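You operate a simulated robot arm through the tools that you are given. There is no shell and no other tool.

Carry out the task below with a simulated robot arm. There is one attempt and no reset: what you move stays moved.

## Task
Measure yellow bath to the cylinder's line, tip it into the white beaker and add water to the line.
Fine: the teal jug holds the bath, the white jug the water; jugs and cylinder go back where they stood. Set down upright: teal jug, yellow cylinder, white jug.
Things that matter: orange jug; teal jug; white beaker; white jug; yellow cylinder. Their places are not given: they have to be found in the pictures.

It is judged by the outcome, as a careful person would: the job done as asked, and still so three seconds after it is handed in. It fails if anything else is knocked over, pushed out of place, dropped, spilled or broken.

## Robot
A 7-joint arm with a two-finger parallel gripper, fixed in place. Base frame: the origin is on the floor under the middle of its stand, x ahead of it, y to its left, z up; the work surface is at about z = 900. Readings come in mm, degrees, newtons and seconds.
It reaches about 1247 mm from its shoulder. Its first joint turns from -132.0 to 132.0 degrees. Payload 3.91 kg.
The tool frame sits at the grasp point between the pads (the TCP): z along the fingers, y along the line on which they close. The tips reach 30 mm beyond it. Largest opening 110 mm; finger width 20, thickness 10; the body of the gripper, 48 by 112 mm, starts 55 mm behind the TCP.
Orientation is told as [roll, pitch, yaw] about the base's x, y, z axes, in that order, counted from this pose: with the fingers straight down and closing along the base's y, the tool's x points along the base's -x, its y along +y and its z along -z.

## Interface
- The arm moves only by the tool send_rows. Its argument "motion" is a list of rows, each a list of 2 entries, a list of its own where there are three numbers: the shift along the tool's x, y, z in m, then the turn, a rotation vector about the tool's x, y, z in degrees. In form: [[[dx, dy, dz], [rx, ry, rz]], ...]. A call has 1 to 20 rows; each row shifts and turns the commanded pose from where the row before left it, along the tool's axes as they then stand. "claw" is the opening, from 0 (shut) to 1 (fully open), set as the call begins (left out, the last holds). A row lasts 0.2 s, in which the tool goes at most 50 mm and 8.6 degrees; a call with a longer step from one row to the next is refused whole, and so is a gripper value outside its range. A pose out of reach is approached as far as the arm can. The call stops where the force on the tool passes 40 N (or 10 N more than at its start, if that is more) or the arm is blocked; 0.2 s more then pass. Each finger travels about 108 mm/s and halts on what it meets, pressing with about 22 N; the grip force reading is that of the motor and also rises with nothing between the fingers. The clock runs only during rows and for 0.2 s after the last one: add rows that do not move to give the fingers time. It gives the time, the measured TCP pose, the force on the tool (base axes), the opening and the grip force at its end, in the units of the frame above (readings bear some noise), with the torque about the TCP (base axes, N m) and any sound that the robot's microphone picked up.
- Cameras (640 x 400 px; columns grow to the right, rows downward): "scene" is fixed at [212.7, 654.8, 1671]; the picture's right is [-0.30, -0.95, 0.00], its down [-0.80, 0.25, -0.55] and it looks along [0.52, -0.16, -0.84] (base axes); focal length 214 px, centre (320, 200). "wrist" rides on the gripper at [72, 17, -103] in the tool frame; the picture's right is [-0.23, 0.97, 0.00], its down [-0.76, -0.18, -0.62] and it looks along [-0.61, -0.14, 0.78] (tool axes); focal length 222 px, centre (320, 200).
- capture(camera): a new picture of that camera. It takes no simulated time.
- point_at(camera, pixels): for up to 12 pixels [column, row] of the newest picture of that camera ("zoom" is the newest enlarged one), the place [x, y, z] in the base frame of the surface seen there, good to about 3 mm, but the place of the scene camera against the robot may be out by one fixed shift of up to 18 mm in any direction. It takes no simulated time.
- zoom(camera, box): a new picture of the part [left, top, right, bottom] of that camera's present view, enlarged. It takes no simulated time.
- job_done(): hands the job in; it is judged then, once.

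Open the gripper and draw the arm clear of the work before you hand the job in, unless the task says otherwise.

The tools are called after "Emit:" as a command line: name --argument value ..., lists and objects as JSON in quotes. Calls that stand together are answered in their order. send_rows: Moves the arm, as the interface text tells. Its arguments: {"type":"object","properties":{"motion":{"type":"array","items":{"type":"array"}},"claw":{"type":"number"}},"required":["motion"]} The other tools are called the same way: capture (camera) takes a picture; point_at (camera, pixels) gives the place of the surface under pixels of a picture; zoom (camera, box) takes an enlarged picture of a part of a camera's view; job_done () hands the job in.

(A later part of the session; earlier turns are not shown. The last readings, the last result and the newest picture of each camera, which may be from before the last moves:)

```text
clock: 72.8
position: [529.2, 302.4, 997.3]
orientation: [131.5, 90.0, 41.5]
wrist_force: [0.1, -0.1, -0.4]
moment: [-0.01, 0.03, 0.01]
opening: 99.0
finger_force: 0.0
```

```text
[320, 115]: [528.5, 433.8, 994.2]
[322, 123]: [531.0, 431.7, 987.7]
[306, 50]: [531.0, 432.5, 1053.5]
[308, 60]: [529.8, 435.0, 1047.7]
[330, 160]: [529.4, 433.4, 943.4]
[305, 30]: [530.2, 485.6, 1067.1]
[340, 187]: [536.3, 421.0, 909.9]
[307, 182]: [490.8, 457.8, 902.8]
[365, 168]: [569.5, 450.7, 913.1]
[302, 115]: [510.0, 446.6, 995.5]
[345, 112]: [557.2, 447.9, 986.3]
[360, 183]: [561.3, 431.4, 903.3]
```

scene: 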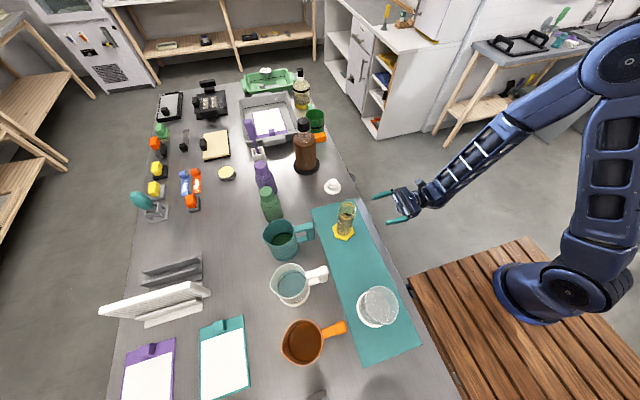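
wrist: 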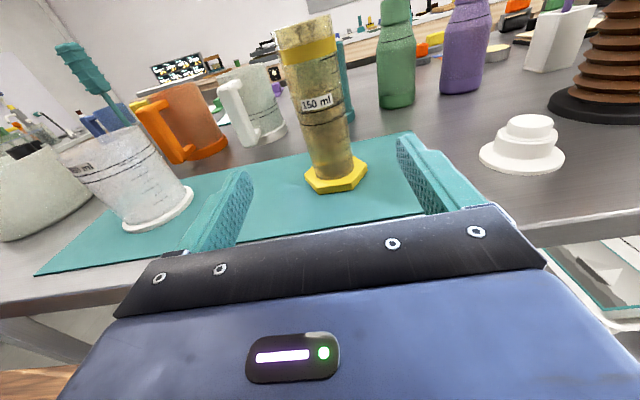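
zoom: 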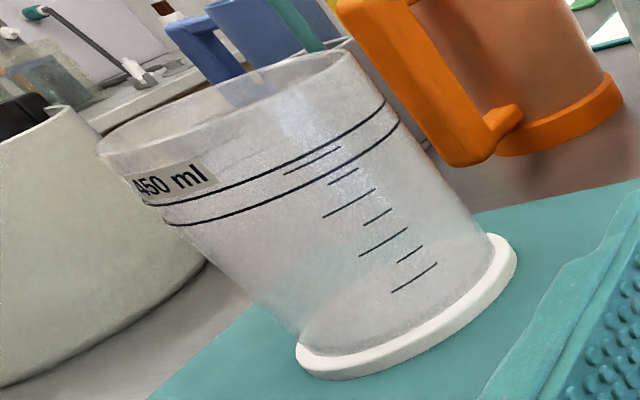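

Cylinder axis is at about (530.5, 460.5). I measure the beaker: rim, rings and base points in this view.

Emit:
point_at --camera "zoom" --pixels '[[500, 245], [515, 262], [420, 330], [320, 362], [300, 350], [385, 105], [395, 130], [350, 50], [100, 150], [200, 190], [260, 190], [330, 170]]'

Emit:
zoom --camera "scene" --box '[345, 275, 409, 335]'

Emit:
point_at --camera "zoom" --pixels '[[242, 190], [270, 100], [325, 73], [400, 95], [462, 190], [445, 270], [400, 325], [330, 305], [265, 260], [190, 180], [230, 325], [300, 345]]'

```text
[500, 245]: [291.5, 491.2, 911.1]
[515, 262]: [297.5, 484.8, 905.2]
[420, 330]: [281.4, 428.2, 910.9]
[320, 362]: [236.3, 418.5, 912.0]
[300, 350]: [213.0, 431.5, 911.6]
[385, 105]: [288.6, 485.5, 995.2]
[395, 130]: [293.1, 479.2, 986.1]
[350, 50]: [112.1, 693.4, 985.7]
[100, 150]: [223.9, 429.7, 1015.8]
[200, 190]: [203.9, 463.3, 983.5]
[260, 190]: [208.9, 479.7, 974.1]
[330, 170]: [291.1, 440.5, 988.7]
```

```text
6.67 times, centred on (377, 305) of scene
```

zoom: 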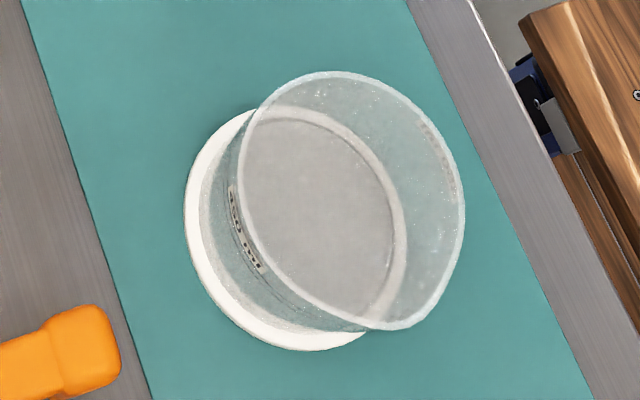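

```text
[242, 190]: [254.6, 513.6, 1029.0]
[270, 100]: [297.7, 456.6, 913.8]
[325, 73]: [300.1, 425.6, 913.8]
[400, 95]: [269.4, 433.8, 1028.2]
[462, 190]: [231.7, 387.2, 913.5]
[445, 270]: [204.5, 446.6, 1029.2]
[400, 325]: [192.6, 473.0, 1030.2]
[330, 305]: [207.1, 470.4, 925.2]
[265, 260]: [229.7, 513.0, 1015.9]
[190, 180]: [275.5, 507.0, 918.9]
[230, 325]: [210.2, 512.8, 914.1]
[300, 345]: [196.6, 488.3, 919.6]
```

Beaker centre is about (248,466), rim z≈1019, inner radius ~45. Now I lower to z≈970 and advance along +y so the open fingers straddle the cylinder.

Emit:
send_rows --motion '[[[-0.0275, 0.001, 0], [0, 0, 0]], [[0, 0, 0.03], [0, 0, 0]], [[0, 0, 0.03], [0, 0, 0]], [[0, 0, 0.03], [0, 0, 0]], [[0, 0, 0], [0, 0, 0]], [[0, 0, 0], [0, 0, 0]]]'

Emit:
capture --camera "wrist"

Emit:
zoom --camera "scene" --box '[300, 175, 420, 265]'

```text
clock: 74.2
position: [533.1, 390.6, 970.6]
orientation: [52.2, 90.0, -37.9]
wrist_force: [-0.6, -1.4, 0.0]
moment: [-0.01, 0.0, 0.02]
opening: 99.2
finger_force: 0.1
```

```text
taken
```

wrist: 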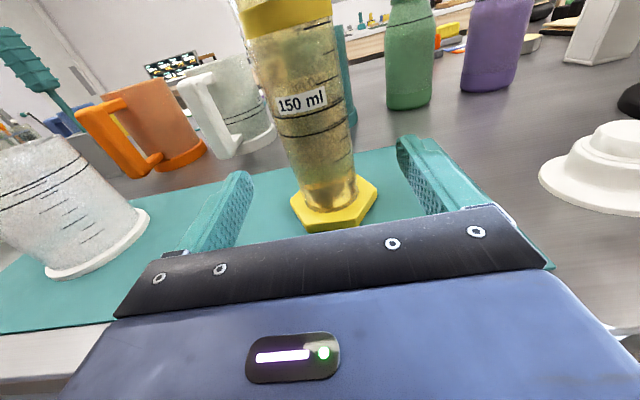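

```text
4.44 times, centred on (360, 220) of scene
```

zoom: 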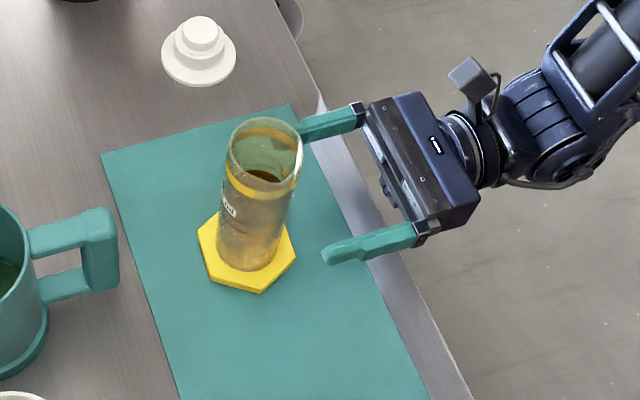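

The cylinder is between the fingers' lines. I check centring with a still reading and points on the cylinder's two silhouette edges.

Emit:
send_rows --motion '[[[0, 0, 0], [0, 0, 0]]]'

Emit:
point_at --camera "wrist" --pixels '[[278, 125], [352, 118], [310, 130], [285, 150], [355, 145], [320, 160], [300, 105], [295, 205], [375, 182], [330, 222], [240, 185], [410, 150]]'

Emit:
zoom --camera "wrist" --box '[240, 0, 400, 240]'

```text
clock: 74.6
position: [532.4, 390.9, 971.3]
orientation: [48.7, 89.9, -41.4]
wrist_force: [0.7, -0.3, 0.0]
moment: [0.0, 0.0, 0.03]
opening: 98.8
finger_force: 0.0
```

```text
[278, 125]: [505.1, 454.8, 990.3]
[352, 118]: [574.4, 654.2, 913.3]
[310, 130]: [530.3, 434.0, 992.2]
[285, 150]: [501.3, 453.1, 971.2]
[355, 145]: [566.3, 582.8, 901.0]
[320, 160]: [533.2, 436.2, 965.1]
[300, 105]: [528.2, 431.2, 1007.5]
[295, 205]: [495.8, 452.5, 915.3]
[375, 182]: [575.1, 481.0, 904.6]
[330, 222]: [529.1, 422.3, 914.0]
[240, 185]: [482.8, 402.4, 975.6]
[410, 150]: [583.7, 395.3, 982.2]
```

```text
1.67 times, centred on (320, 120) of wrist
```

zoom: 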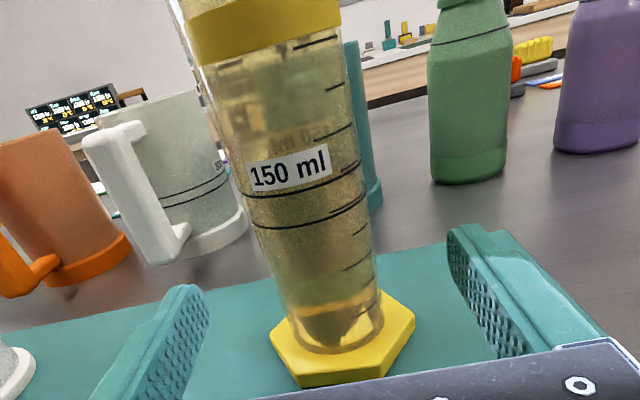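

The finger midpoint is x≈533 while the cylinder's axis is ≈530. I shift −2.5 mm in x and advance the remaining 69 mm.

Emit:
send_rows --motion '[[[0, -0.0025, 0], [0, 0, 0]], [[0, 0, 0.023], [0, 0, 0]], [[0, 0, 0.023], [0, 0, 0]], [[0, 0, 0.023], [0, 0, 0]], [[0, 0, 0], [0, 0, 0]], [[0, 0, 0], [0, 0, 0]]]'

Emit:
capture --camera "wrist"

Emit:
zoom --camera "scene" --box '[300, 175, 420, 265]'

```text
clock: 76.0
position: [531.2, 459.9, 970.8]
orientation: [-46.4, 89.9, -136.4]
wrist_force: [-0.6, -0.5, 0.0]
moment: [0.01, 0.01, 0.01]
opening: 98.7
finger_force: 0.0
```

```text
taken
```

wrist: 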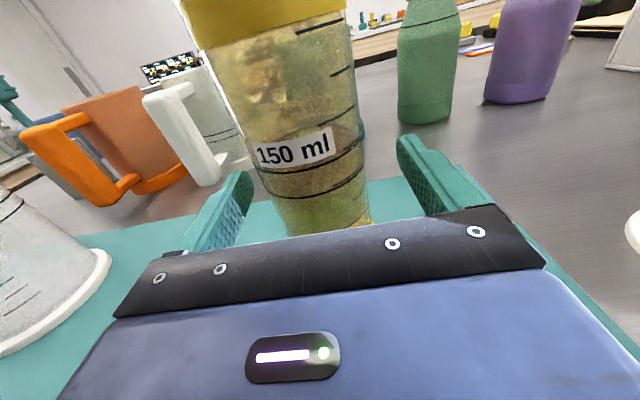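

```text
4.44 times, centred on (360, 220) of scene
```

zoom: 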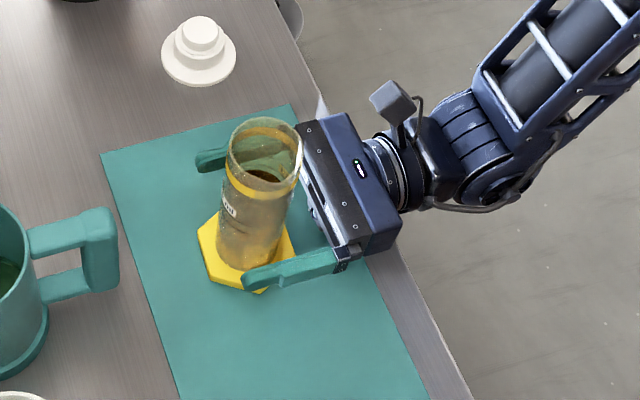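

The fingers straddle the cylinder at z≈971, centred. I close the gripper on it.

Emit:
send_rows --motion '[[[0, 0, 0], [0, 0, 0]], [[0, 0, 0], [0, 0, 0]], [[0, 0, 0], [0, 0, 0]], [[0, 0, 0], [0, 0, 0]]]' --claw 0

Emit:
zoom --camera "scene" --box '[300, 175, 420, 265]'

```text
clock: 77.0
position: [530.9, 460.2, 972.4]
orientation: [165.7, 90.1, 75.8]
wrist_force: [-2.6, 1.4, 0.9]
moment: [0.03, 0.16, 0.04]
opening: 52.9
finger_force: 21.9
```

```text
4.44 times, centred on (360, 220) of scene
```

zoom: 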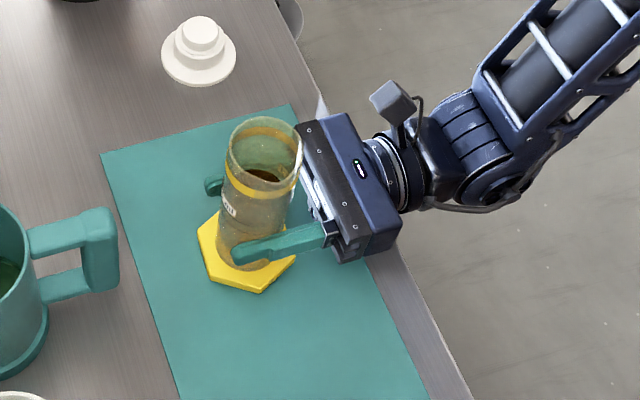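

Gripped at 52.9 mm with 22 N, base hexagon unmoved. I lift 10 mm and check.

Emit:
send_rows --motion '[[[0.002, 0, 0], [0, 0, 0]], [[0.004, 0, 0], [0, 0, 0]], [[0.004, 0, 0], [0, 0, 0]], [[0, 0, 0], [0, 0, 0]], [[0, 0, 0], [0, 0, 0]]]'

Emit:
zoom --camera "scene" --box '[300, 175, 420, 265]'

Emit:
capture --camera "wrist"

```text
clock: 78.2
position: [529.5, 460.1, 981.6]
orientation: [1.3, 90.0, -88.6]
wrist_force: [0.8, 0.6, -3.0]
moment: [0.01, -0.03, 0.01]
opening: 52.5
finger_force: 22.5
```

```text
4.44 times, centred on (360, 220) of scene
```

zoom: 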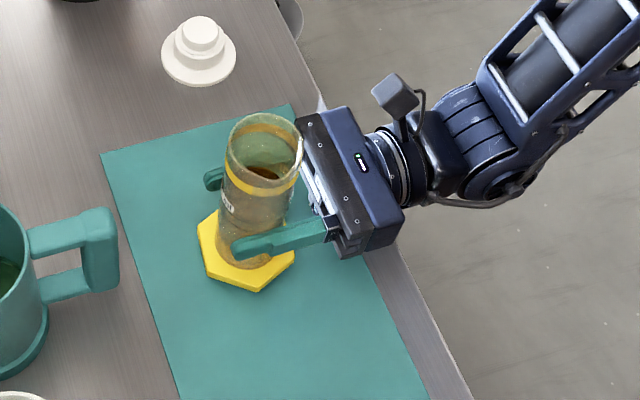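

```text
taken
```

wrist: 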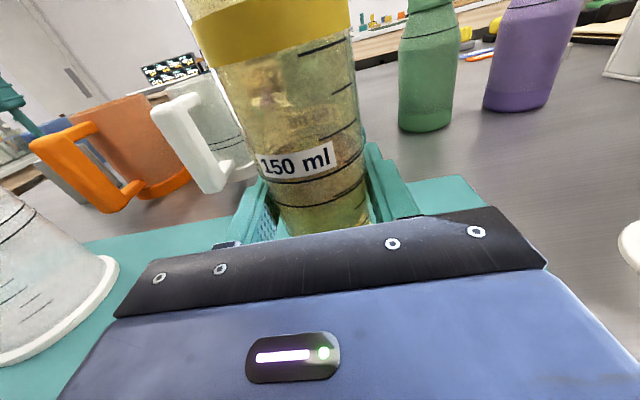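

Lifted cleanly at −3.0 N. I raise it to z≈1080 and carry it in −x toward the beaker, upright, stopping well short of it.

Emit:
send_rows --motion '[[[0.008, 0, 0], [0, 0, 0]], [[0.0165, 0, 0], [0, 0, 0]], [[0.0165, 0, 0], [0, 0, 0]], [[0.0165, 0, 0], [0, 0, 0]], [[0.0165, 0, 0], [0, 0, 0]], [[0.0165, 0, 0], [0, 0, 0]], [[0.0085, 0, 0], [0, 0, 0]], [[0, -0.008, 0.001], [0, 0, 0]], [[0, -0.018, 0.001], [0, 0, 0]], [[0, -0.018, 0.001], [0, 0, 0]], [[0, -0.018, 0.001], [0, 0, 0]], [[0, -0.018, 0.001], [0, 0, 0]], [[0, -0.018, 0], [0, 0, 0]], [[0, -0.01, 0], [0, 0, 0]], [[0, 0, 0], [0, 0, 0]], [[0, 0, 0], [0, 0, 0]]]'

Emit:
capture --camera "scene"

Emit:
capture --camera "wrist"

```text
clock: 81.6
position: [419.6, 466.0, 1081.3]
orientation: [-8.0, 90.1, -98.0]
wrist_force: [-0.4, 0.3, -2.9]
moment: [0.01, 0.0, 0.0]
opening: 52.7
finger_force: 22.1
```

```text
taken
```

scene: 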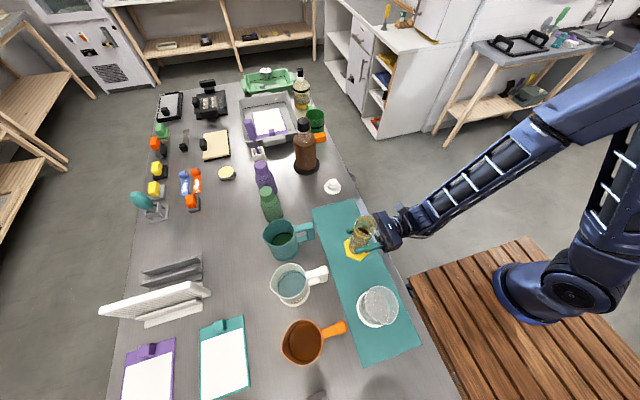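

```text
taken
```

wrist: 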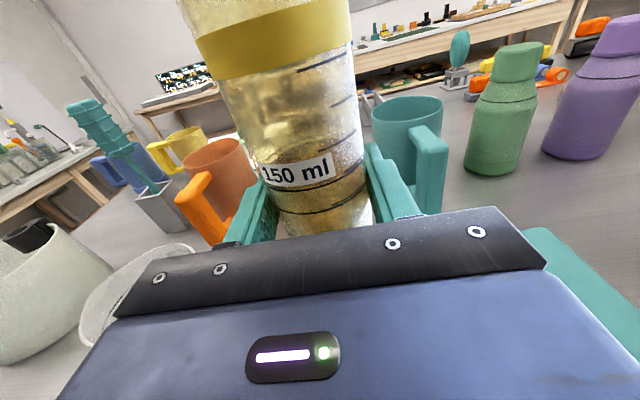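

The cylinder is carried upright, now at (420,466,1081). I zoom the wrist view for a last check of the measured level against the rings before tipping.

Emit:
zoom --camera "wrist" --box '[220, 60, 390, 240]'

Emit:
zoom --camera "scene" --box '[340, 205, 390, 265]'

```text
2.22 times, centred on (305, 150) of wrist
```

zoom: 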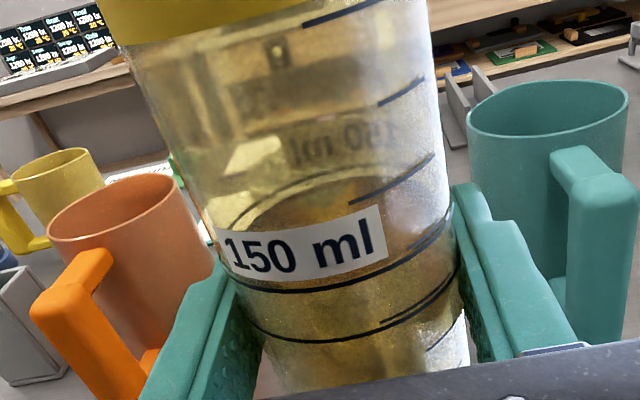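

```text
6.67 times, centred on (365, 235) of scene
```

zoom: 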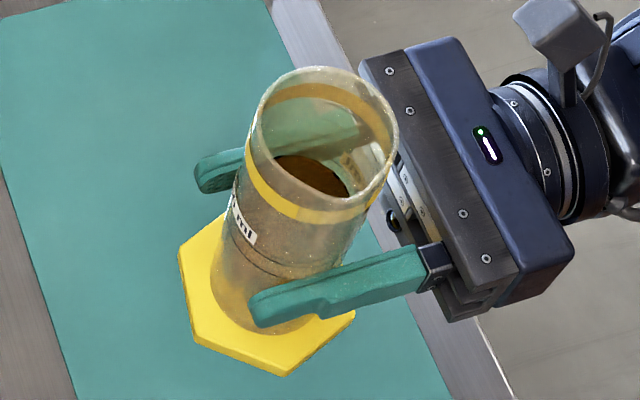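

The surface sits between the two rings. Now I roll the hand to tilt the cylinder 60° toward the beaker, still beside it (no flow expected below ~70°).

Emit:
send_rows --motion '[[[0, 0, 0], [0, 0, -5]], [[0, 0, 0], [0, 0, -7]], [[0, 0, 0], [0, 0, -7]], [[0, 0, 0], [0, 0, -7]], [[0, 0, 0], [0, 0, -7]], [[0, 0, 0], [0, 0, -7]], [[0, 0, 0], [0, 0, -7]], [[0, 0, 0], [0, 0, -5]], [[0, 0, 0], [0, 0, -3]], [[0, 0, 0], [0, 0, 0]], [[0, 0, 0], [0, 0, 0]]]'

Emit:
zoom --camera "scene" --box '[320, 200, 460, 340]'

Emit:
capture --camera "wrist"

```text
clock: 84.0
position: [421.5, 464.4, 1081.9]
orientation: [90.0, 35.0, 0.1]
wrist_force: [-0.1, -0.2, -3.6]
moment: [0.03, 0.1, 0.0]
opening: 52.1
finger_force: 22.0
```

```text
2.86 times, centred on (390, 270) of scene
```

zoom: 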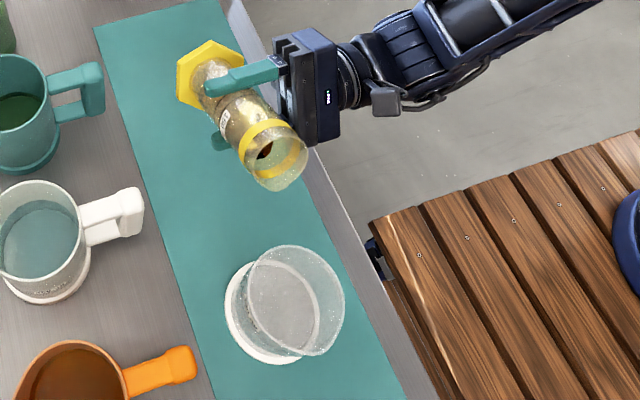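

```text
taken
```

wrist: 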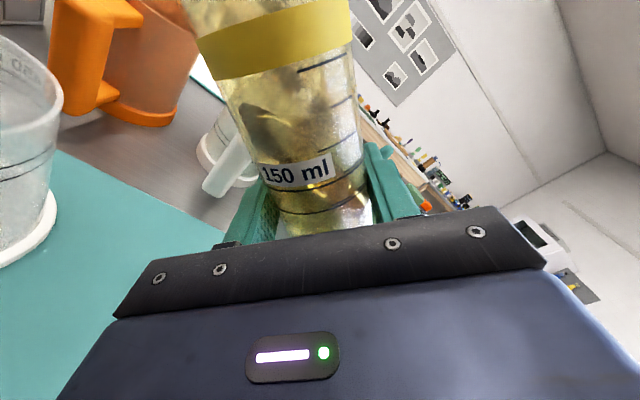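

At 55° tilt the lip is near (323,1116). I move diagonally to bring the lip to about (275, z 1047), just inside the beaker's near wall and above its rim.

Emit:
send_rows --motion '[[[0, -0.015, 0], [0, 0, 0]], [[0, -0.02, 0], [0, 0, 0]], [[0, -0.02, 0], [0, 0, 0]], [[0, -0.018, 0], [0, 0, 0]], [[0, -0.011, 0], [0, 0, 0]], [[0, 0, 0], [0, 0, 0]], [[0, 0, 0], [0, 0, 0]]]'

Emit:
zoom --camera "scene" --box '[335, 220, 435, 340]'

Emit:
point_at --camera "zoom" --pixels '[[265, 210], [290, 212], [240, 200]]'

```text
clock: 85.6
position: [373.4, 463.8, 1013.2]
orientation: [89.9, 35.0, 0.0]
wrist_force: [-0.7, -0.3, -2.7]
moment: [-0.01, 0.12, 0.01]
opening: 52.2
finger_force: 22.2
```

```text
3.33 times, centred on (385, 280) of scene
```

zoom: 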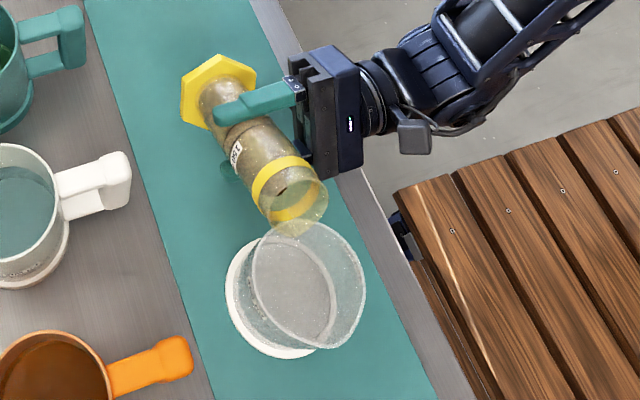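

```text
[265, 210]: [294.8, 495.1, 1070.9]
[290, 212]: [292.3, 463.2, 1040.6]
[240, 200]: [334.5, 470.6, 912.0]
```

I zoom closer and measure the cylinder's lip and the beaker's near rim in the scene frame.

Emit:
zoom --camera "scene" --box '[345, 255, 405, 320]'

Emit:
point_at --camera "zoom" --pixels '[[205, 60], [215, 75], [235, 85], [260, 85], [285, 70], [295, 50], [225, 110], [245, 85], [290, 100], [370, 200]]'

```text
6.15 times, centred on (375, 288) of scene
```

zoom: 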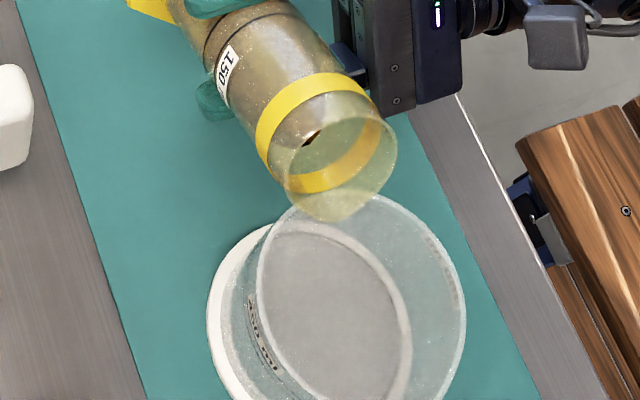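

```text
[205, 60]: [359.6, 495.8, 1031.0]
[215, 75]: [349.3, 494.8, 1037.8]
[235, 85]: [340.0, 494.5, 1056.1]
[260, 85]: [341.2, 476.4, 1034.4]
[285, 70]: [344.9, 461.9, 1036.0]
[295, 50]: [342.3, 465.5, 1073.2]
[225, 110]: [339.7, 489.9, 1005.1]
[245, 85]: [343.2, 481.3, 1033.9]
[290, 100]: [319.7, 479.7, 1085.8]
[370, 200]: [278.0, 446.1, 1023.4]
```

I read the lip's rim points along its lower edge ((290,200) to (385,180)).

Emit:
point_at --camera "zoom" --pixels '[[288, 200], [300, 211], [315, 217], [330, 219], [345, 214], [360, 205], [375, 192], [390, 170], [395, 150], [272, 165], [310, 200], [400, 205]]'

```text
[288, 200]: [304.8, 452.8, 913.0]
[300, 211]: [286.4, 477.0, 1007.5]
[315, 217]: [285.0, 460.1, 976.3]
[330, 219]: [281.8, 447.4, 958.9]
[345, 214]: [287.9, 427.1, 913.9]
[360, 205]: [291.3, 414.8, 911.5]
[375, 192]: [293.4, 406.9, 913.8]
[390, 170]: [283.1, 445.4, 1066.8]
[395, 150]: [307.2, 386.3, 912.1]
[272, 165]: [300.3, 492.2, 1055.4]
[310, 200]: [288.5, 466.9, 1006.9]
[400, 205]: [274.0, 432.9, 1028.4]
```

The lip is over the beaker, a bit inside its near wall. I tilt on about the lip to 70° and then look for flow.

Emit:
send_rows --motion '[[[0.00282, 0.00861, 0], [0, 0, -5]], [[0.00282, 0.00861, 0], [0, 0, -5]], [[0.0016, 0.0052, 0], [0, 0, -3]], [[0.00104, 0.00347, 0], [0, 0, -2]], [[0, 0, 0], [0, 0, 0]], [[0, 0, 0], [0, 0, 0]]]'

Emit:
zoom --camera "scene" --box '[345, 245, 405, 330]'

```text
clock: 87.0
position: [378.1, 465.2, 1038.5]
orientation: [89.9, 20.0, 0.1]
wrist_force: [0.0, -0.1, -2.3]
moment: [0.0, 0.12, 0.03]
opening: 52.4
finger_force: 21.8
```

```text
4.71 times, centred on (375, 288) of scene
```

zoom: 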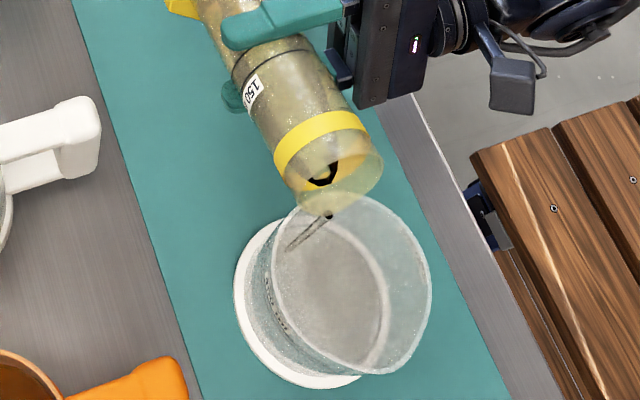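

Flow has begun and falls inside the beaker (from (328,215) to (287,248) in the zoom). I shift 8 mm further in and tilt on slowly to 78°.

Emit:
send_rows --motion '[[[0.0038, -0.0014, 0], [0, 0, 0]], [[0.0037, -0.0013, 0], [0, 0, 0]], [[0.00104, 0.00347, 0], [0, 0, -2]], [[0, 0, 0], [0, 0, 0]], [[0.00104, 0.00347, 0], [0, 0, -2]], [[0, 0, 0], [0, 0, 0]], [[0.00104, 0.00347, 0], [0, 0, -2]], [[0, 0, 0], [0, 0, 0]], [[0.00104, 0.00347, 0], [0, 0, -2]], [[0, 0, 0], [0, 0, 0]]]'

Emit:
zoom --camera "scene" --box '[345, 245, 405, 330]'

```text
clock: 89.2
position: [370.2, 463.5, 1052.9]
orientation: [90.0, 12.1, 0.1]
wrist_force: [-0.2, -0.5, -2.6]
moment: [0.02, 0.08, -0.01]
opening: 52.3
finger_force: 21.4
```

```text
4.71 times, centred on (375, 288) of scene
```

zoom: 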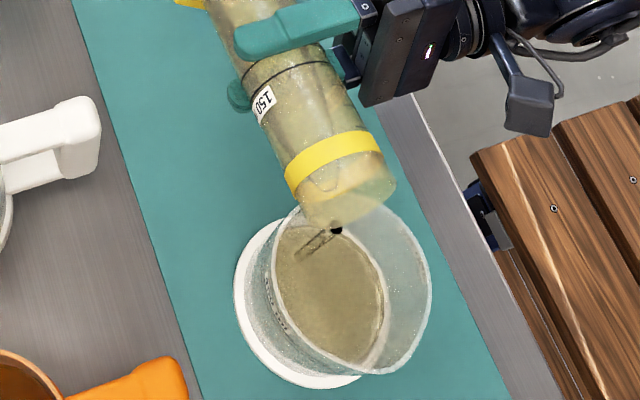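

The beaker's bottom is being covered; all goes inside. I continue to 90° in 2–3° steps.

Emit:
send_rows --motion '[[[0.00104, 0.00347, 0], [0, 0, -2]], [[0, 0, 0], [0, 0, 0]], [[0.00104, 0.00347, 0], [0, 0, -2]], [[0, 0, 0], [0, 0, 0]], [[0.00104, 0.00347, 0], [0, 0, -2]], [[0, 0, 0], [0, 0, 0]], [[0.00104, 0.00347, 0], [0, 0, -2]], [[0, 0, 0], [0, 0, 0]], [[0.00104, 0.00347, 0], [0, 0, -2]], [[0, 0, 0], [0, 0, 0]], [[0.00104, 0.00347, 0], [0, 0, -2]], [[0, 0, 0], [0, 0, 0]]]'

Emit:
zoom --camera "scene" --box '[345, 245, 405, 330]'

```text
clock: 91.8
position: [366.9, 464.6, 1074.9]
orientation: [90.0, 0.0, 0.0]
wrist_force: [0.0, 0.9, -1.8]
moment: [0.01, 0.09, -0.05]
opening: 52.3
finger_force: 22.3
```

```text
4.71 times, centred on (375, 288) of scene
```

zoom: 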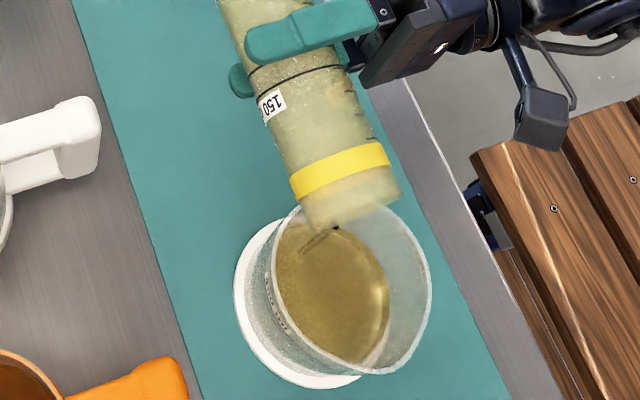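

At 90° most has gone over (weight down to about −1.8 N). I go on to ~115° to drain it fully and wait there.

Emit:
send_rows --motion '[[[0.0022, 0.00691, 0], [0, 0, -4]], [[0.0022, 0.00691, 0], [0, 0, -4]], [[0.0022, 0.00691, 0], [0, 0, -4]], [[0.0022, 0.00691, 0], [0, 0, -4]], [[0.0022, 0.00691, 0], [0, 0, -4]], [[0.0022, 0.00691, 0], [0, 0, -4]], [[0, 0, 0], [0, 0, 0]], [[0, 0, 0], [0, 0, 0]], [[0, 0, 0], [0, 0, 0]], [[0, 0, 0], [0, 0, 0]], [[0, 0, 0], [0, 0, 0]]]'

Emit:
zoom --camera "scene" --box '[345, 245, 405, 330]'

Emit:
capture --camera "wrist"

```text
clock: 94.2
position: [346.0, 465.4, 1114.8]
orientation: [89.9, -24.0, 0.0]
wrist_force: [-0.8, -0.5, -1.6]
moment: [-0.01, 0.08, 0.01]
opening: 52.2
finger_force: 21.7
```

```text
4.71 times, centred on (375, 288) of scene
```

zoom: 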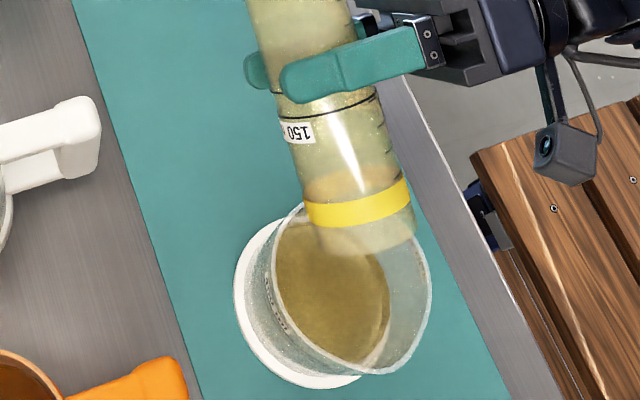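

```text
taken
```

wrist: 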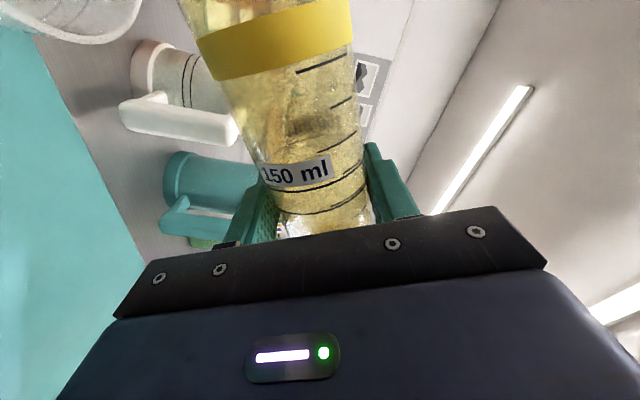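

The cylinder is drained (−1.6 N left, nothing hanging at the lip). I tilt it back about its lip, still over the beaker, then rise away from it.

Emit:
send_rows --motion '[[[-0.00292, -0.01419, 0], [0, 0, 8]], [[-0.00292, -0.01419, 0], [0, 0, 8]], [[-0.00292, -0.01419, 0], [0, 0, 8]], [[-0.00292, -0.01419, 0], [0, 0, 8]], [[-0.00292, -0.01419, 0], [0, 0, 8]], [[-0.00292, -0.01419, 0], [0, 0, 8]], [[-0.00292, -0.01419, 0], [0, 0, 8]], [[0, 0, 0], [0, 0, 0]]]'

Emit:
zoom --camera "scene" --box '[335, 220, 435, 340]'

```text
clock: 96.0
position: [365.1, 464.7, 1016.8]
orientation: [89.9, 32.2, 0.0]
wrist_force: [-0.1, -0.3, -2.4]
moment: [0.03, 0.03, 0.01]
opening: 52.5
finger_force: 22.5
```

```text
3.33 times, centred on (385, 280) of scene
```

zoom: 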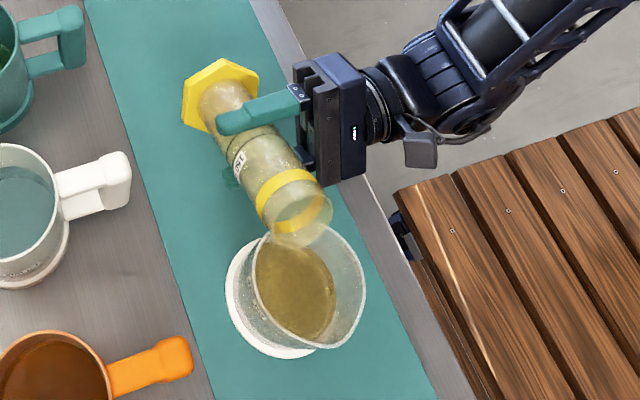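

Tilted back to 58°, nothing dripping. I draw it diagonally up and away, then roll upright.

Emit:
send_rows --motion '[[[0, 0.0215, 0], [0, 0, 0]], [[0, 0.0215, 0], [0, 0, 0]], [[0, 0.0215, 0], [0, 0, 0]], [[0, 0.0215, 0], [0, 0, 0]], [[0, 0, 0], [0, 0, 8]], [[0, 0, 0], [0, 0, 8]], [[0, 0, 0], [0, 0, 8]], [[0, 0, 0], [0, 0, 8]], [[0, 0, 0], [0, 0, 8]], [[0, 0, 0], [0, 0, 8]], [[0, 0, 0], [0, 0, 8]], [[0, 0, 0], [0, 0, 2]], [[0, 0, 0], [0, 0, 0]], [[0, 0, 0], [0, 0, 0]]]'

Emit:
send_rows --motion '[[[0, 0, 0], [0, 0, 0]]]'

Emit:
send_rows --motion '[[[0, 0, 0], [0, 0, 0]]]'

Emit:
capture --camera "scene"

Emit:
capture --camera "wrist"

```text
clock: 99.0
position: [413.4, 466.4, 1090.3]
orientation: [-89.9, 90.0, 180.1]
wrist_force: [0.2, -0.7, -1.4]
moment: [0.01, -0.01, 0.0]
opening: 52.1
finger_force: 21.8
```

```text
clock: 99.4
position: [412.7, 465.1, 1090.3]
orientation: [-73.1, 90.0, -163.1]
wrist_force: [1.0, 0.1, -1.5]
moment: [0.05, 0.01, -0.02]
opening: 52.4
finger_force: 22.1
```

```text
clock: 99.8
position: [412.5, 466.6, 1089.9]
orientation: [-55.9, 90.1, -145.9]
wrist_force: [-0.2, 0.6, -0.9]
moment: [0.01, -0.02, -0.02]
opening: 52.0
finger_force: 21.8
```

```text
taken
```

scene: 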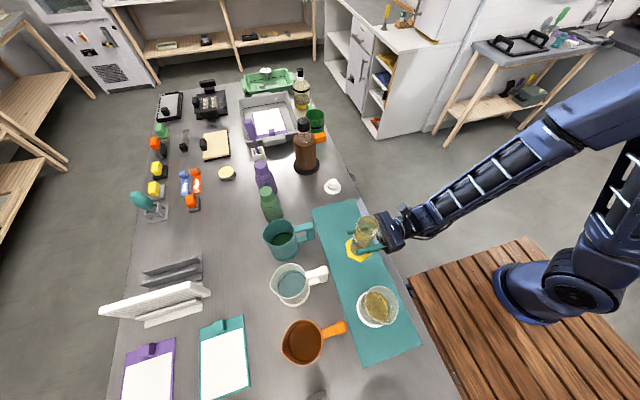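

```text
taken
```

wrist: 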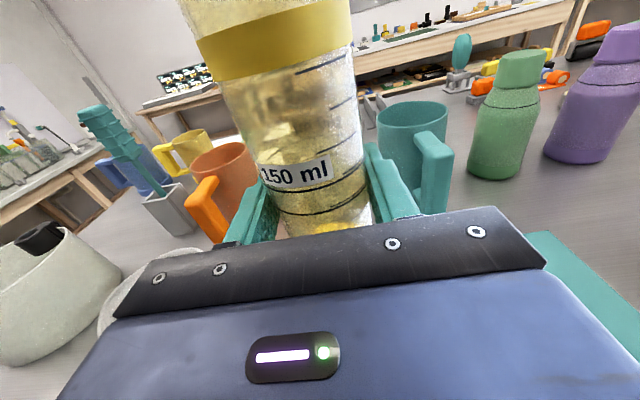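

Upright again, at (412.9, 466, 1090). I carry it back to above its place (530.5, 460.2) and lower to about 12 mm above the mat.

Emit:
send_rows --motion '[[[0, 0.01, -0.0008], [0, 0, 0]], [[0, 0.02, -0.001], [0, 0, 0]], [[0, 0.02, -0.001], [0, 0, 0]], [[0, 0.02, -0.001], [0, 0, 0]], [[0, 0.02, -0.001], [0, 0, 0]], [[0, 0.018, -0.001], [0, 0, 0]], [[0, 0.0096, 0], [0, 0, 0]], [[0, 0, 0], [0, 0, 0]], [[-0.01, 0, 0], [0, 0, 0]], [[-0.02, 0, 0], [0, 0, 0]], [[-0.02, 0, 0], [0, 0, 0]], [[-0.02, 0, 0], [0, 0, 0]], [[-0.02, 0, 0], [0, 0, 0]], [[-0.01, 0, 0], [0, 0, 0]], [[-0.006, 0, 0], [0, 0, 0]], [[0, 0, 0], [0, 0, 0]], [[0, 0, 0], [0, 0, 0]]]'

Emit:
send_rows --motion '[[[0, 0, 0], [0, 0, 0]]]'

Emit:
zoom --camera "scene" --box '[300, 175, 420, 265]'

```text
clock: 103.4
position: [530.2, 459.6, 983.7]
orientation: [-70.8, 89.9, -160.7]
wrist_force: [-0.3, -0.3, -2.1]
moment: [-0.01, 0.01, 0.01]
opening: 52.3
finger_force: 21.7
```

```text
clock: 103.8
position: [529.8, 459.1, 984.0]
orientation: [-50.2, 90.0, -140.1]
wrist_force: [0.5, -0.2, -1.7]
moment: [-0.01, 0.02, -0.04]
opening: 52.3
finger_force: 21.7
```

```text
4.44 times, centred on (360, 220) of scene
```

zoom: 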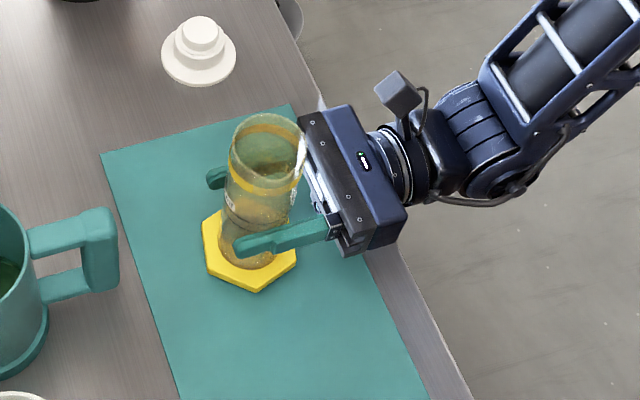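

The place matches. I zoom in to check that the cylinder hangs truly upright in the grip (no slip) before setting it down.

Emit:
zoom --camera "scene" --box '[330, 193, 370, 245]'

Emit:
point_at --camera "zoom" --pixels '[[245, 110], [300, 62], [370, 95], [275, 145], [340, 150], [185, 280], [190, 350], [290, 385], [350, 335], [215, 285]]'

Emit:
capture --camera "wrist"

```text
7.69 times, centred on (350, 219) of scene
```

zoom: 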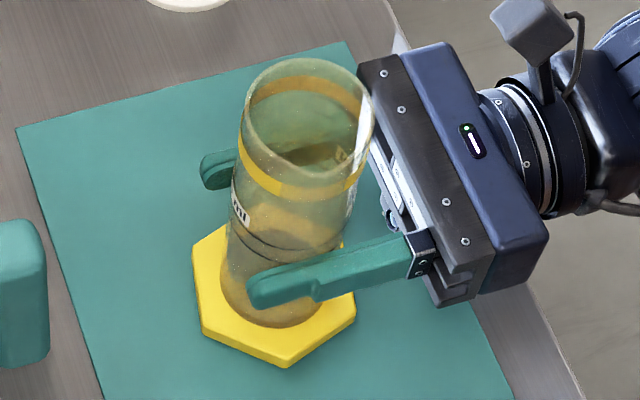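

```text
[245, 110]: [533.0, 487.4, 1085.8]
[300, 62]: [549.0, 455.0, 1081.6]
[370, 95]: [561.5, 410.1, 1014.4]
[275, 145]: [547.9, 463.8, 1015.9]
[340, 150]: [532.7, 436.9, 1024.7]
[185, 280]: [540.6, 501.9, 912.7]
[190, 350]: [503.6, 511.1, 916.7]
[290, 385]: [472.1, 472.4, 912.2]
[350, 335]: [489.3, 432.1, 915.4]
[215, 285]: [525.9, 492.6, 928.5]
```

```text
taken
```

wrist: 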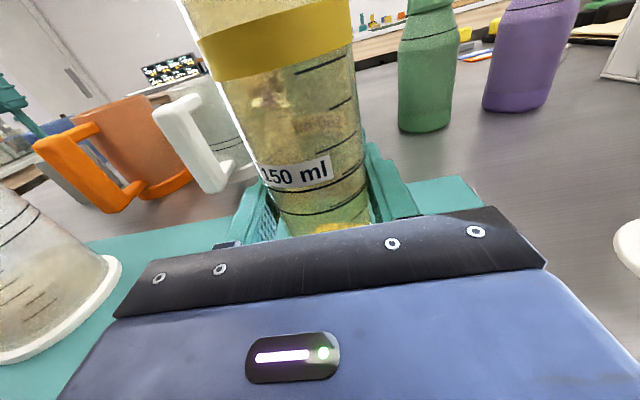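

The label shows the cylinder slid ~6 mm down in the grip during the lift, so it will touch down a bit earlier; it is upright otherwise. I lower in 1.5 mm steps and watch the force.

Emit:
send_rows --motion '[[[-0.002, 0, 0], [0, 0, 0]], [[-0.0015, 0, 0], [0, 0, 0]], [[-0.001, 0, 0], [0, 0, 0]], [[0, 0, 0], [0, 0, 0]]]'

Emit:
send_rows --motion '[[[-0.001, 0, 0], [0, 0, 0]], [[0, 0, 0], [0, 0, 0]]]'

```text
clock: 104.8
position: [529.6, 458.4, 980.8]
orientation: [137.4, 89.8, 47.3]
wrist_force: [-1.1, 4.0, 5.4]
moment: [0.03, -0.01, 0.03]
opening: 52.5
finger_force: 22.0
```

```text
clock: 105.4
position: [528.4, 459.1, 979.9]
orientation: [146.8, 89.9, 56.8]
wrist_force: [1.8, 3.7, 14.3]
moment: [0.1, 0.0, 0.16]
opening: 52.0
finger_force: 22.0
```

It is in contact (14 N up). I ease back 1 mm and check in the picture that the base lies flat.

Emit:
send_rows --motion '[[[0.0012, 0, 0], [0, 0, 0]], [[0, 0, 0], [0, 0, 0]]]'

Emit:
zoom --camera "scene" --box '[330, 193, 370, 245]'

Emit:
point_at --camera "zoom" --pixels '[[245, 115], [300, 65], [345, 150], [200, 275], [205, 335], [290, 365], [345, 315], [250, 385]]'

```text
clock: 106.0
position: [531.0, 458.0, 980.9]
orientation: [-27.7, 89.9, -117.8]
wrist_force: [0.4, 1.9, 4.3]
moment: [0.22, -0.04, 0.02]
opening: 52.0
finger_force: 21.9
```

```text
7.69 times, centred on (350, 219) of scene
```

zoom: 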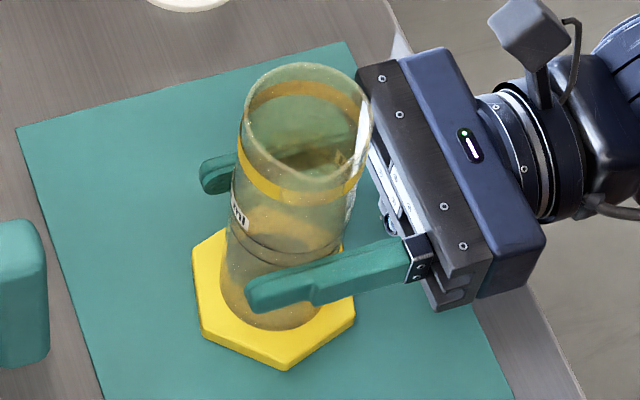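

```text
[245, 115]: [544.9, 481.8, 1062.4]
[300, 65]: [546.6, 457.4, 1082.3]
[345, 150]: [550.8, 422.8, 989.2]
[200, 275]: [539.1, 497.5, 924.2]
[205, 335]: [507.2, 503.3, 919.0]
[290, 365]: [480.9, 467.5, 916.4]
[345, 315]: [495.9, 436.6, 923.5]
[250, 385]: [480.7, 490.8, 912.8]
```

The base hexagon lies within ~1 px of its old spot and flat on the mat. I open the gripper.

Emit:
send_rows --motion '[[[0, 0, 0], [0, 0, 0]], [[0, 0, 0], [0, 0, 0]], [[0, 0, 0], [0, 0, 0]]]' --claw 0.9

Emit:
zoom --camera "scene" --box '[315, 190, 379, 250]'

Emit:
capture --camera "wrist"

```text
clock: 106.8
position: [530.4, 459.5, 980.2]
orientation: [-20.7, 90.0, -110.7]
wrist_force: [-0.2, 0.0, -1.1]
moment: [0.01, -0.02, -0.04]
opening: 99.0
finger_force: 0.1
```

```text
6.67 times, centred on (347, 220) of scene
```

zoom: 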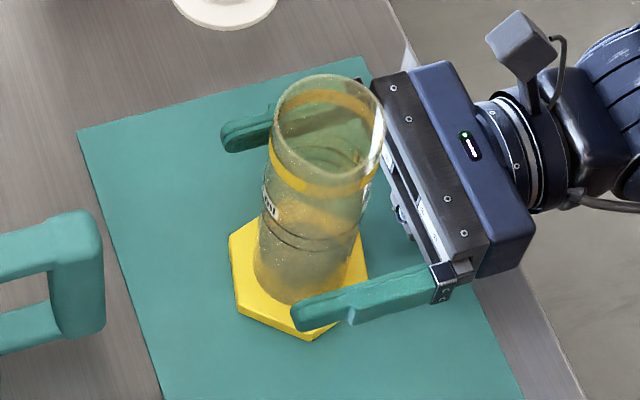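

```text
taken
```

wrist: 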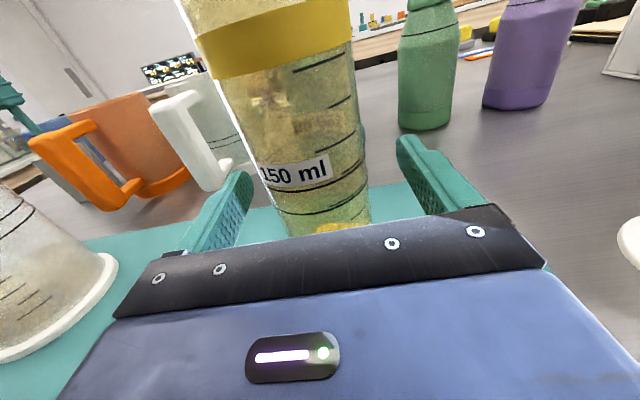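

The cylinder stands upright on its old spot (rim within a few zoom pixels of the first picture). I withdraw the hand straight back along −y.

Emit:
send_rows --motion '[[[0, 0, -0.025], [0, 0, 0]], [[0, 0, -0.04], [0, 0, 0]], [[0, 0, -0.04], [0, 0, 0]], [[0, 0, -0.04], [0, 0, 0]], [[0, 0, -0.015], [0, 0, 0]], [[0, 0, 0], [0, 0, 0]]]'

Emit:
capture --camera "scene"

Emit:
capture --camera "wrist"

Emit:
zoom --camera "scene" --box '[250, 250, 430, 362]'

```text
clock: 108.2
position: [529.1, 298.9, 978.3]
orientation: [179.0, 90.1, 89.0]
wrist_force: [0.2, -0.6, -0.4]
moment: [-0.02, -0.01, 0.03]
opening: 99.3
finger_force: 0.1
```

```text
taken
```

scene: 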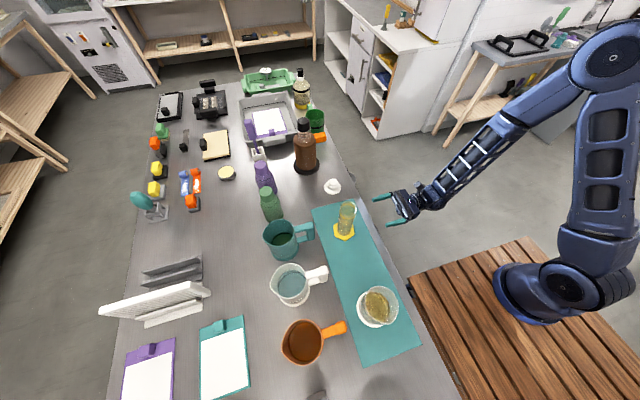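

```text
taken
```

wrist: 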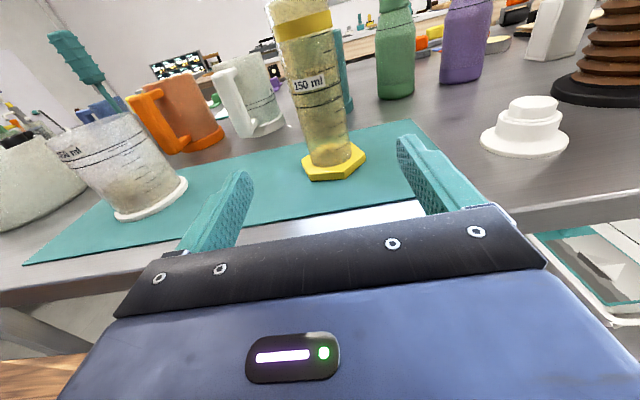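

```text
3.56 times, centred on (340, 306) of scene
```

zoom: 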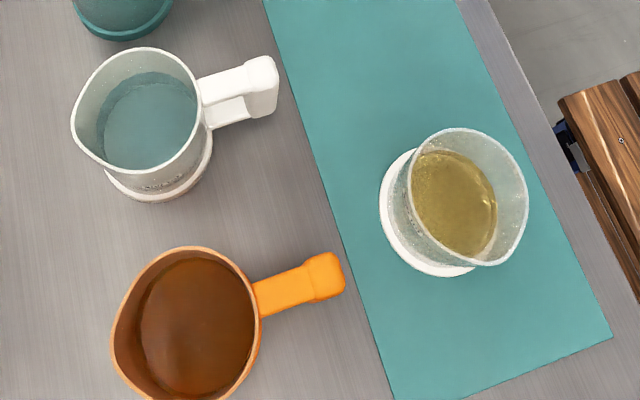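

Now for the water. Before grasping the white jug I test in free air whether the arm can make the pouring pose by the beaker: rise, level down the fingers, go to (376,398,1200), yaw −28, tilted 30° back.

Emit:
send_rows --motion '[[[0.0444, 0, 0], [0, 0, 0]], [[0.0444, 0, 0], [0, 0, 0]], [[0.0444, 0, 0], [0, 0, 0]], [[0.0444, 0, 0], [0, 0, 0]], [[0.0444, 0, 0], [0, 0, 0]], [[0, 0, 0], [0, -8.2, 0]], [[0, 0, 0], [0, -8.2, 0]], [[0, 0, 0], [0, -8.2, 0]], [[0, 0, 0], [0, -8.2, 0]], [[0, 0, 0], [0, -8.2, 0]], [[0, 0, 0], [0, -8.2, 0]], [[0, 0, 0], [0, -8.2, 0]], [[0, 0, 0], [0, -8.2, 0]], [[0, 0, 0], [0, -8.2, 0]], [[0, 0, 0], [0, -8.2, 0]], [[0, 0, 0], [0, -8, 0]], [[0, 0, 0], [0, 0, 0]]]'

Emit:
send_rows --motion '[[[0.0248, -0.0383, 0], [0, 0, 0]], [[0.0248, -0.0383, 0], [0, 0, 0]], [[0.0248, -0.0383, 0], [0, 0, 0]], [[0.0248, -0.0383, 0], [0, 0, 0]], [[0, 0, 0], [0, 0, -7.75]], [[0, 0, 0], [0, 0, -7.75]], [[0, 0, 0], [0, 0, -7.75]], [[0, 0, 0], [0, 0, -7.75]], [[0, 0, 0], [0, 0, -7.75]], [[0, 0, 0], [0, 0, -7.75]], [[0, 0, 0], [0, 0, -7.75]], [[0, 0, 0], [0, 0, -7.75]], [[0, 0, 0], [0, -7.5, 0]], [[0, 0, 0], [0, -7.5, 0]], [[0, 0, 0], [0, -7.5, 0]], [[0, 0, 0], [0, -7.5, 0]], [[0, 0, 0], [0, -7.5, 0]], [[0, 0, 0], [0, -7.5, 0]], [[0, 0, 0], [0, 0, 0]]]'

Emit:
capture --camera "scene"

Emit:
capture --camera "wrist"

```text
clock: 111.8
position: [529.7, 298.3, 1202.4]
orientation: [0.0, -0.1, -90.0]
wrist_force: [0.4, -0.3, -0.4]
moment: [0.01, 0.01, 0.02]
opening: 99.1
finger_force: 0.0
```

```text
clock: 115.8
position: [377.0, 398.3, 1202.0]
orientation: [0.0, -45.1, -28.0]
wrist_force: [-0.5, 0.2, 0.8]
moment: [0.01, -0.04, 0.03]
opening: 99.1
finger_force: 0.1
```

```text
taken
```

scene: 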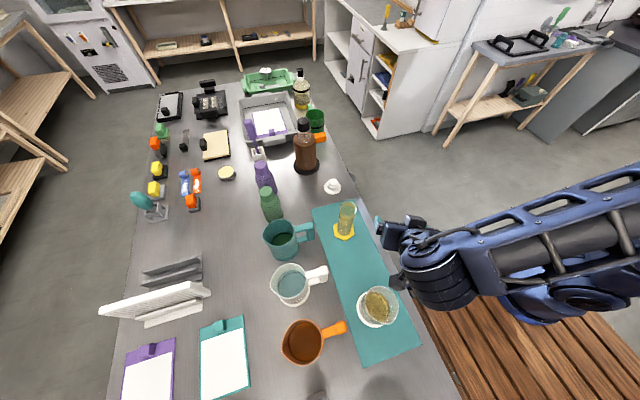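

```text
taken
```

wrist: 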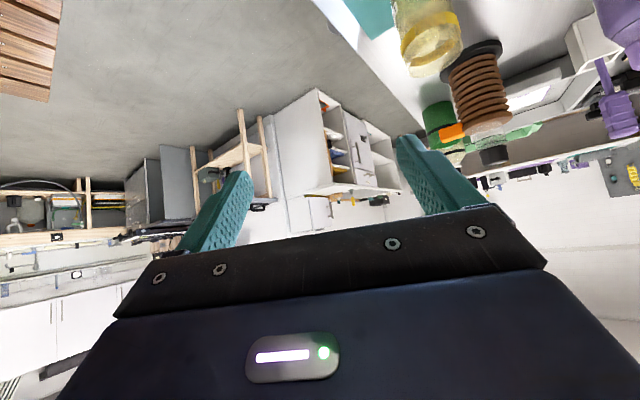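

The pouring pose by the beaker is reachable (tilt −45° attained). I now return the hand to the φ=30° grasp pose facing the white jug's handle and stop ~150 mm short.

Emit:
send_rows --motion '[[[0, 0, 0], [0, 7.5, 0]], [[0, 0, 0], [0, 7.5, 0]], [[0, 0, 0], [0, 7.5, 0]], [[0, 0, 0], [0, 7.5, 0]], [[0, 0, 0], [0, 7.5, 0]], [[0, 0, 0], [0, 7.5, 0]], [[0, 0, 0], [0, 0, 7.75]], [[0, 0, 0], [0, 0, 7.75]], [[0, 0, 0], [0, 0, 7.75]], [[0, 0, 0], [0, 0, 7.75]], [[0, 0, 0], [0, 0, 7.75]], [[0, 0, 0], [0, 0, 7.75]], [[0, 0, 0], [0, 0, 7.75]], [[0, 0, 0], [0, 0, 7.75]], [[0, 0, 0], [0, 7.5, 0]], [[0, 0, 0], [0, 7.5, 0]], [[0, 0, 0], [0, 7.5, 0]], [[0, 0, 0], [0, 7.5, 0]], [[0, 0, 0], [0, 0, 0]]]' --claw 0.7

Emit:
send_rows --motion '[[[0.0183, 0.002, 0.0383], [0, 0, 0]], [[0.0183, 0.002, 0.0383], [0, 0, 0]], [[0.0183, 0.002, 0.0383], [0, 0, 0]], [[0, 0, 0], [0, 0, 0]], [[0, 0, 0], [0, 0, 0]]]'

Emit:
capture --camera "wrist"

Emit:
zoom --camera "wrist" --box '[230, 0, 410, 130]'

```text
clock: 119.8
position: [375.4, 397.9, 1201.2]
orientation: [0.0, 30.2, -90.0]
wrist_force: [0.4, -0.7, -0.2]
moment: [-0.03, 0.03, 0.01]
opening: 77.0
finger_force: 0.1
```

```text
clock: 121.0
position: [385.8, 503.5, 1131.8]
orientation: [0.1, 30.0, -89.9]
wrist_force: [-0.2, 0.3, 0.5]
moment: [0.03, -0.03, -0.01]
opening: 77.0
finger_force: 0.0
```

```text
taken
```

wrist: 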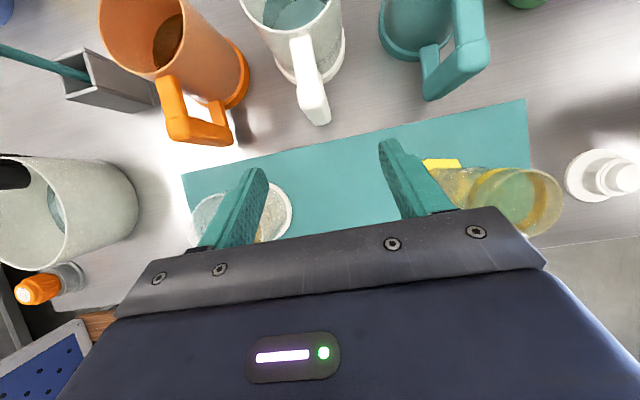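

```text
3.08 times, centred on (320, 65) of wrist
```

zoom: 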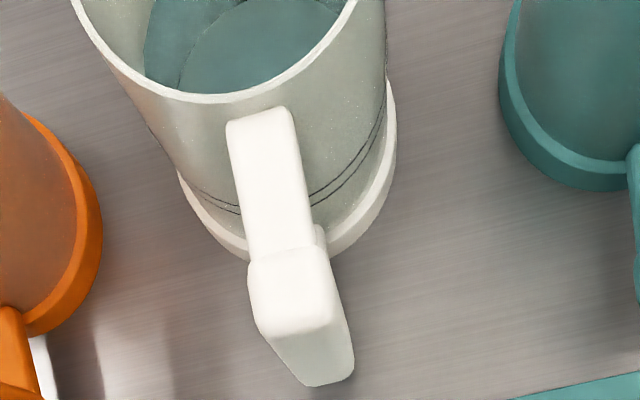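

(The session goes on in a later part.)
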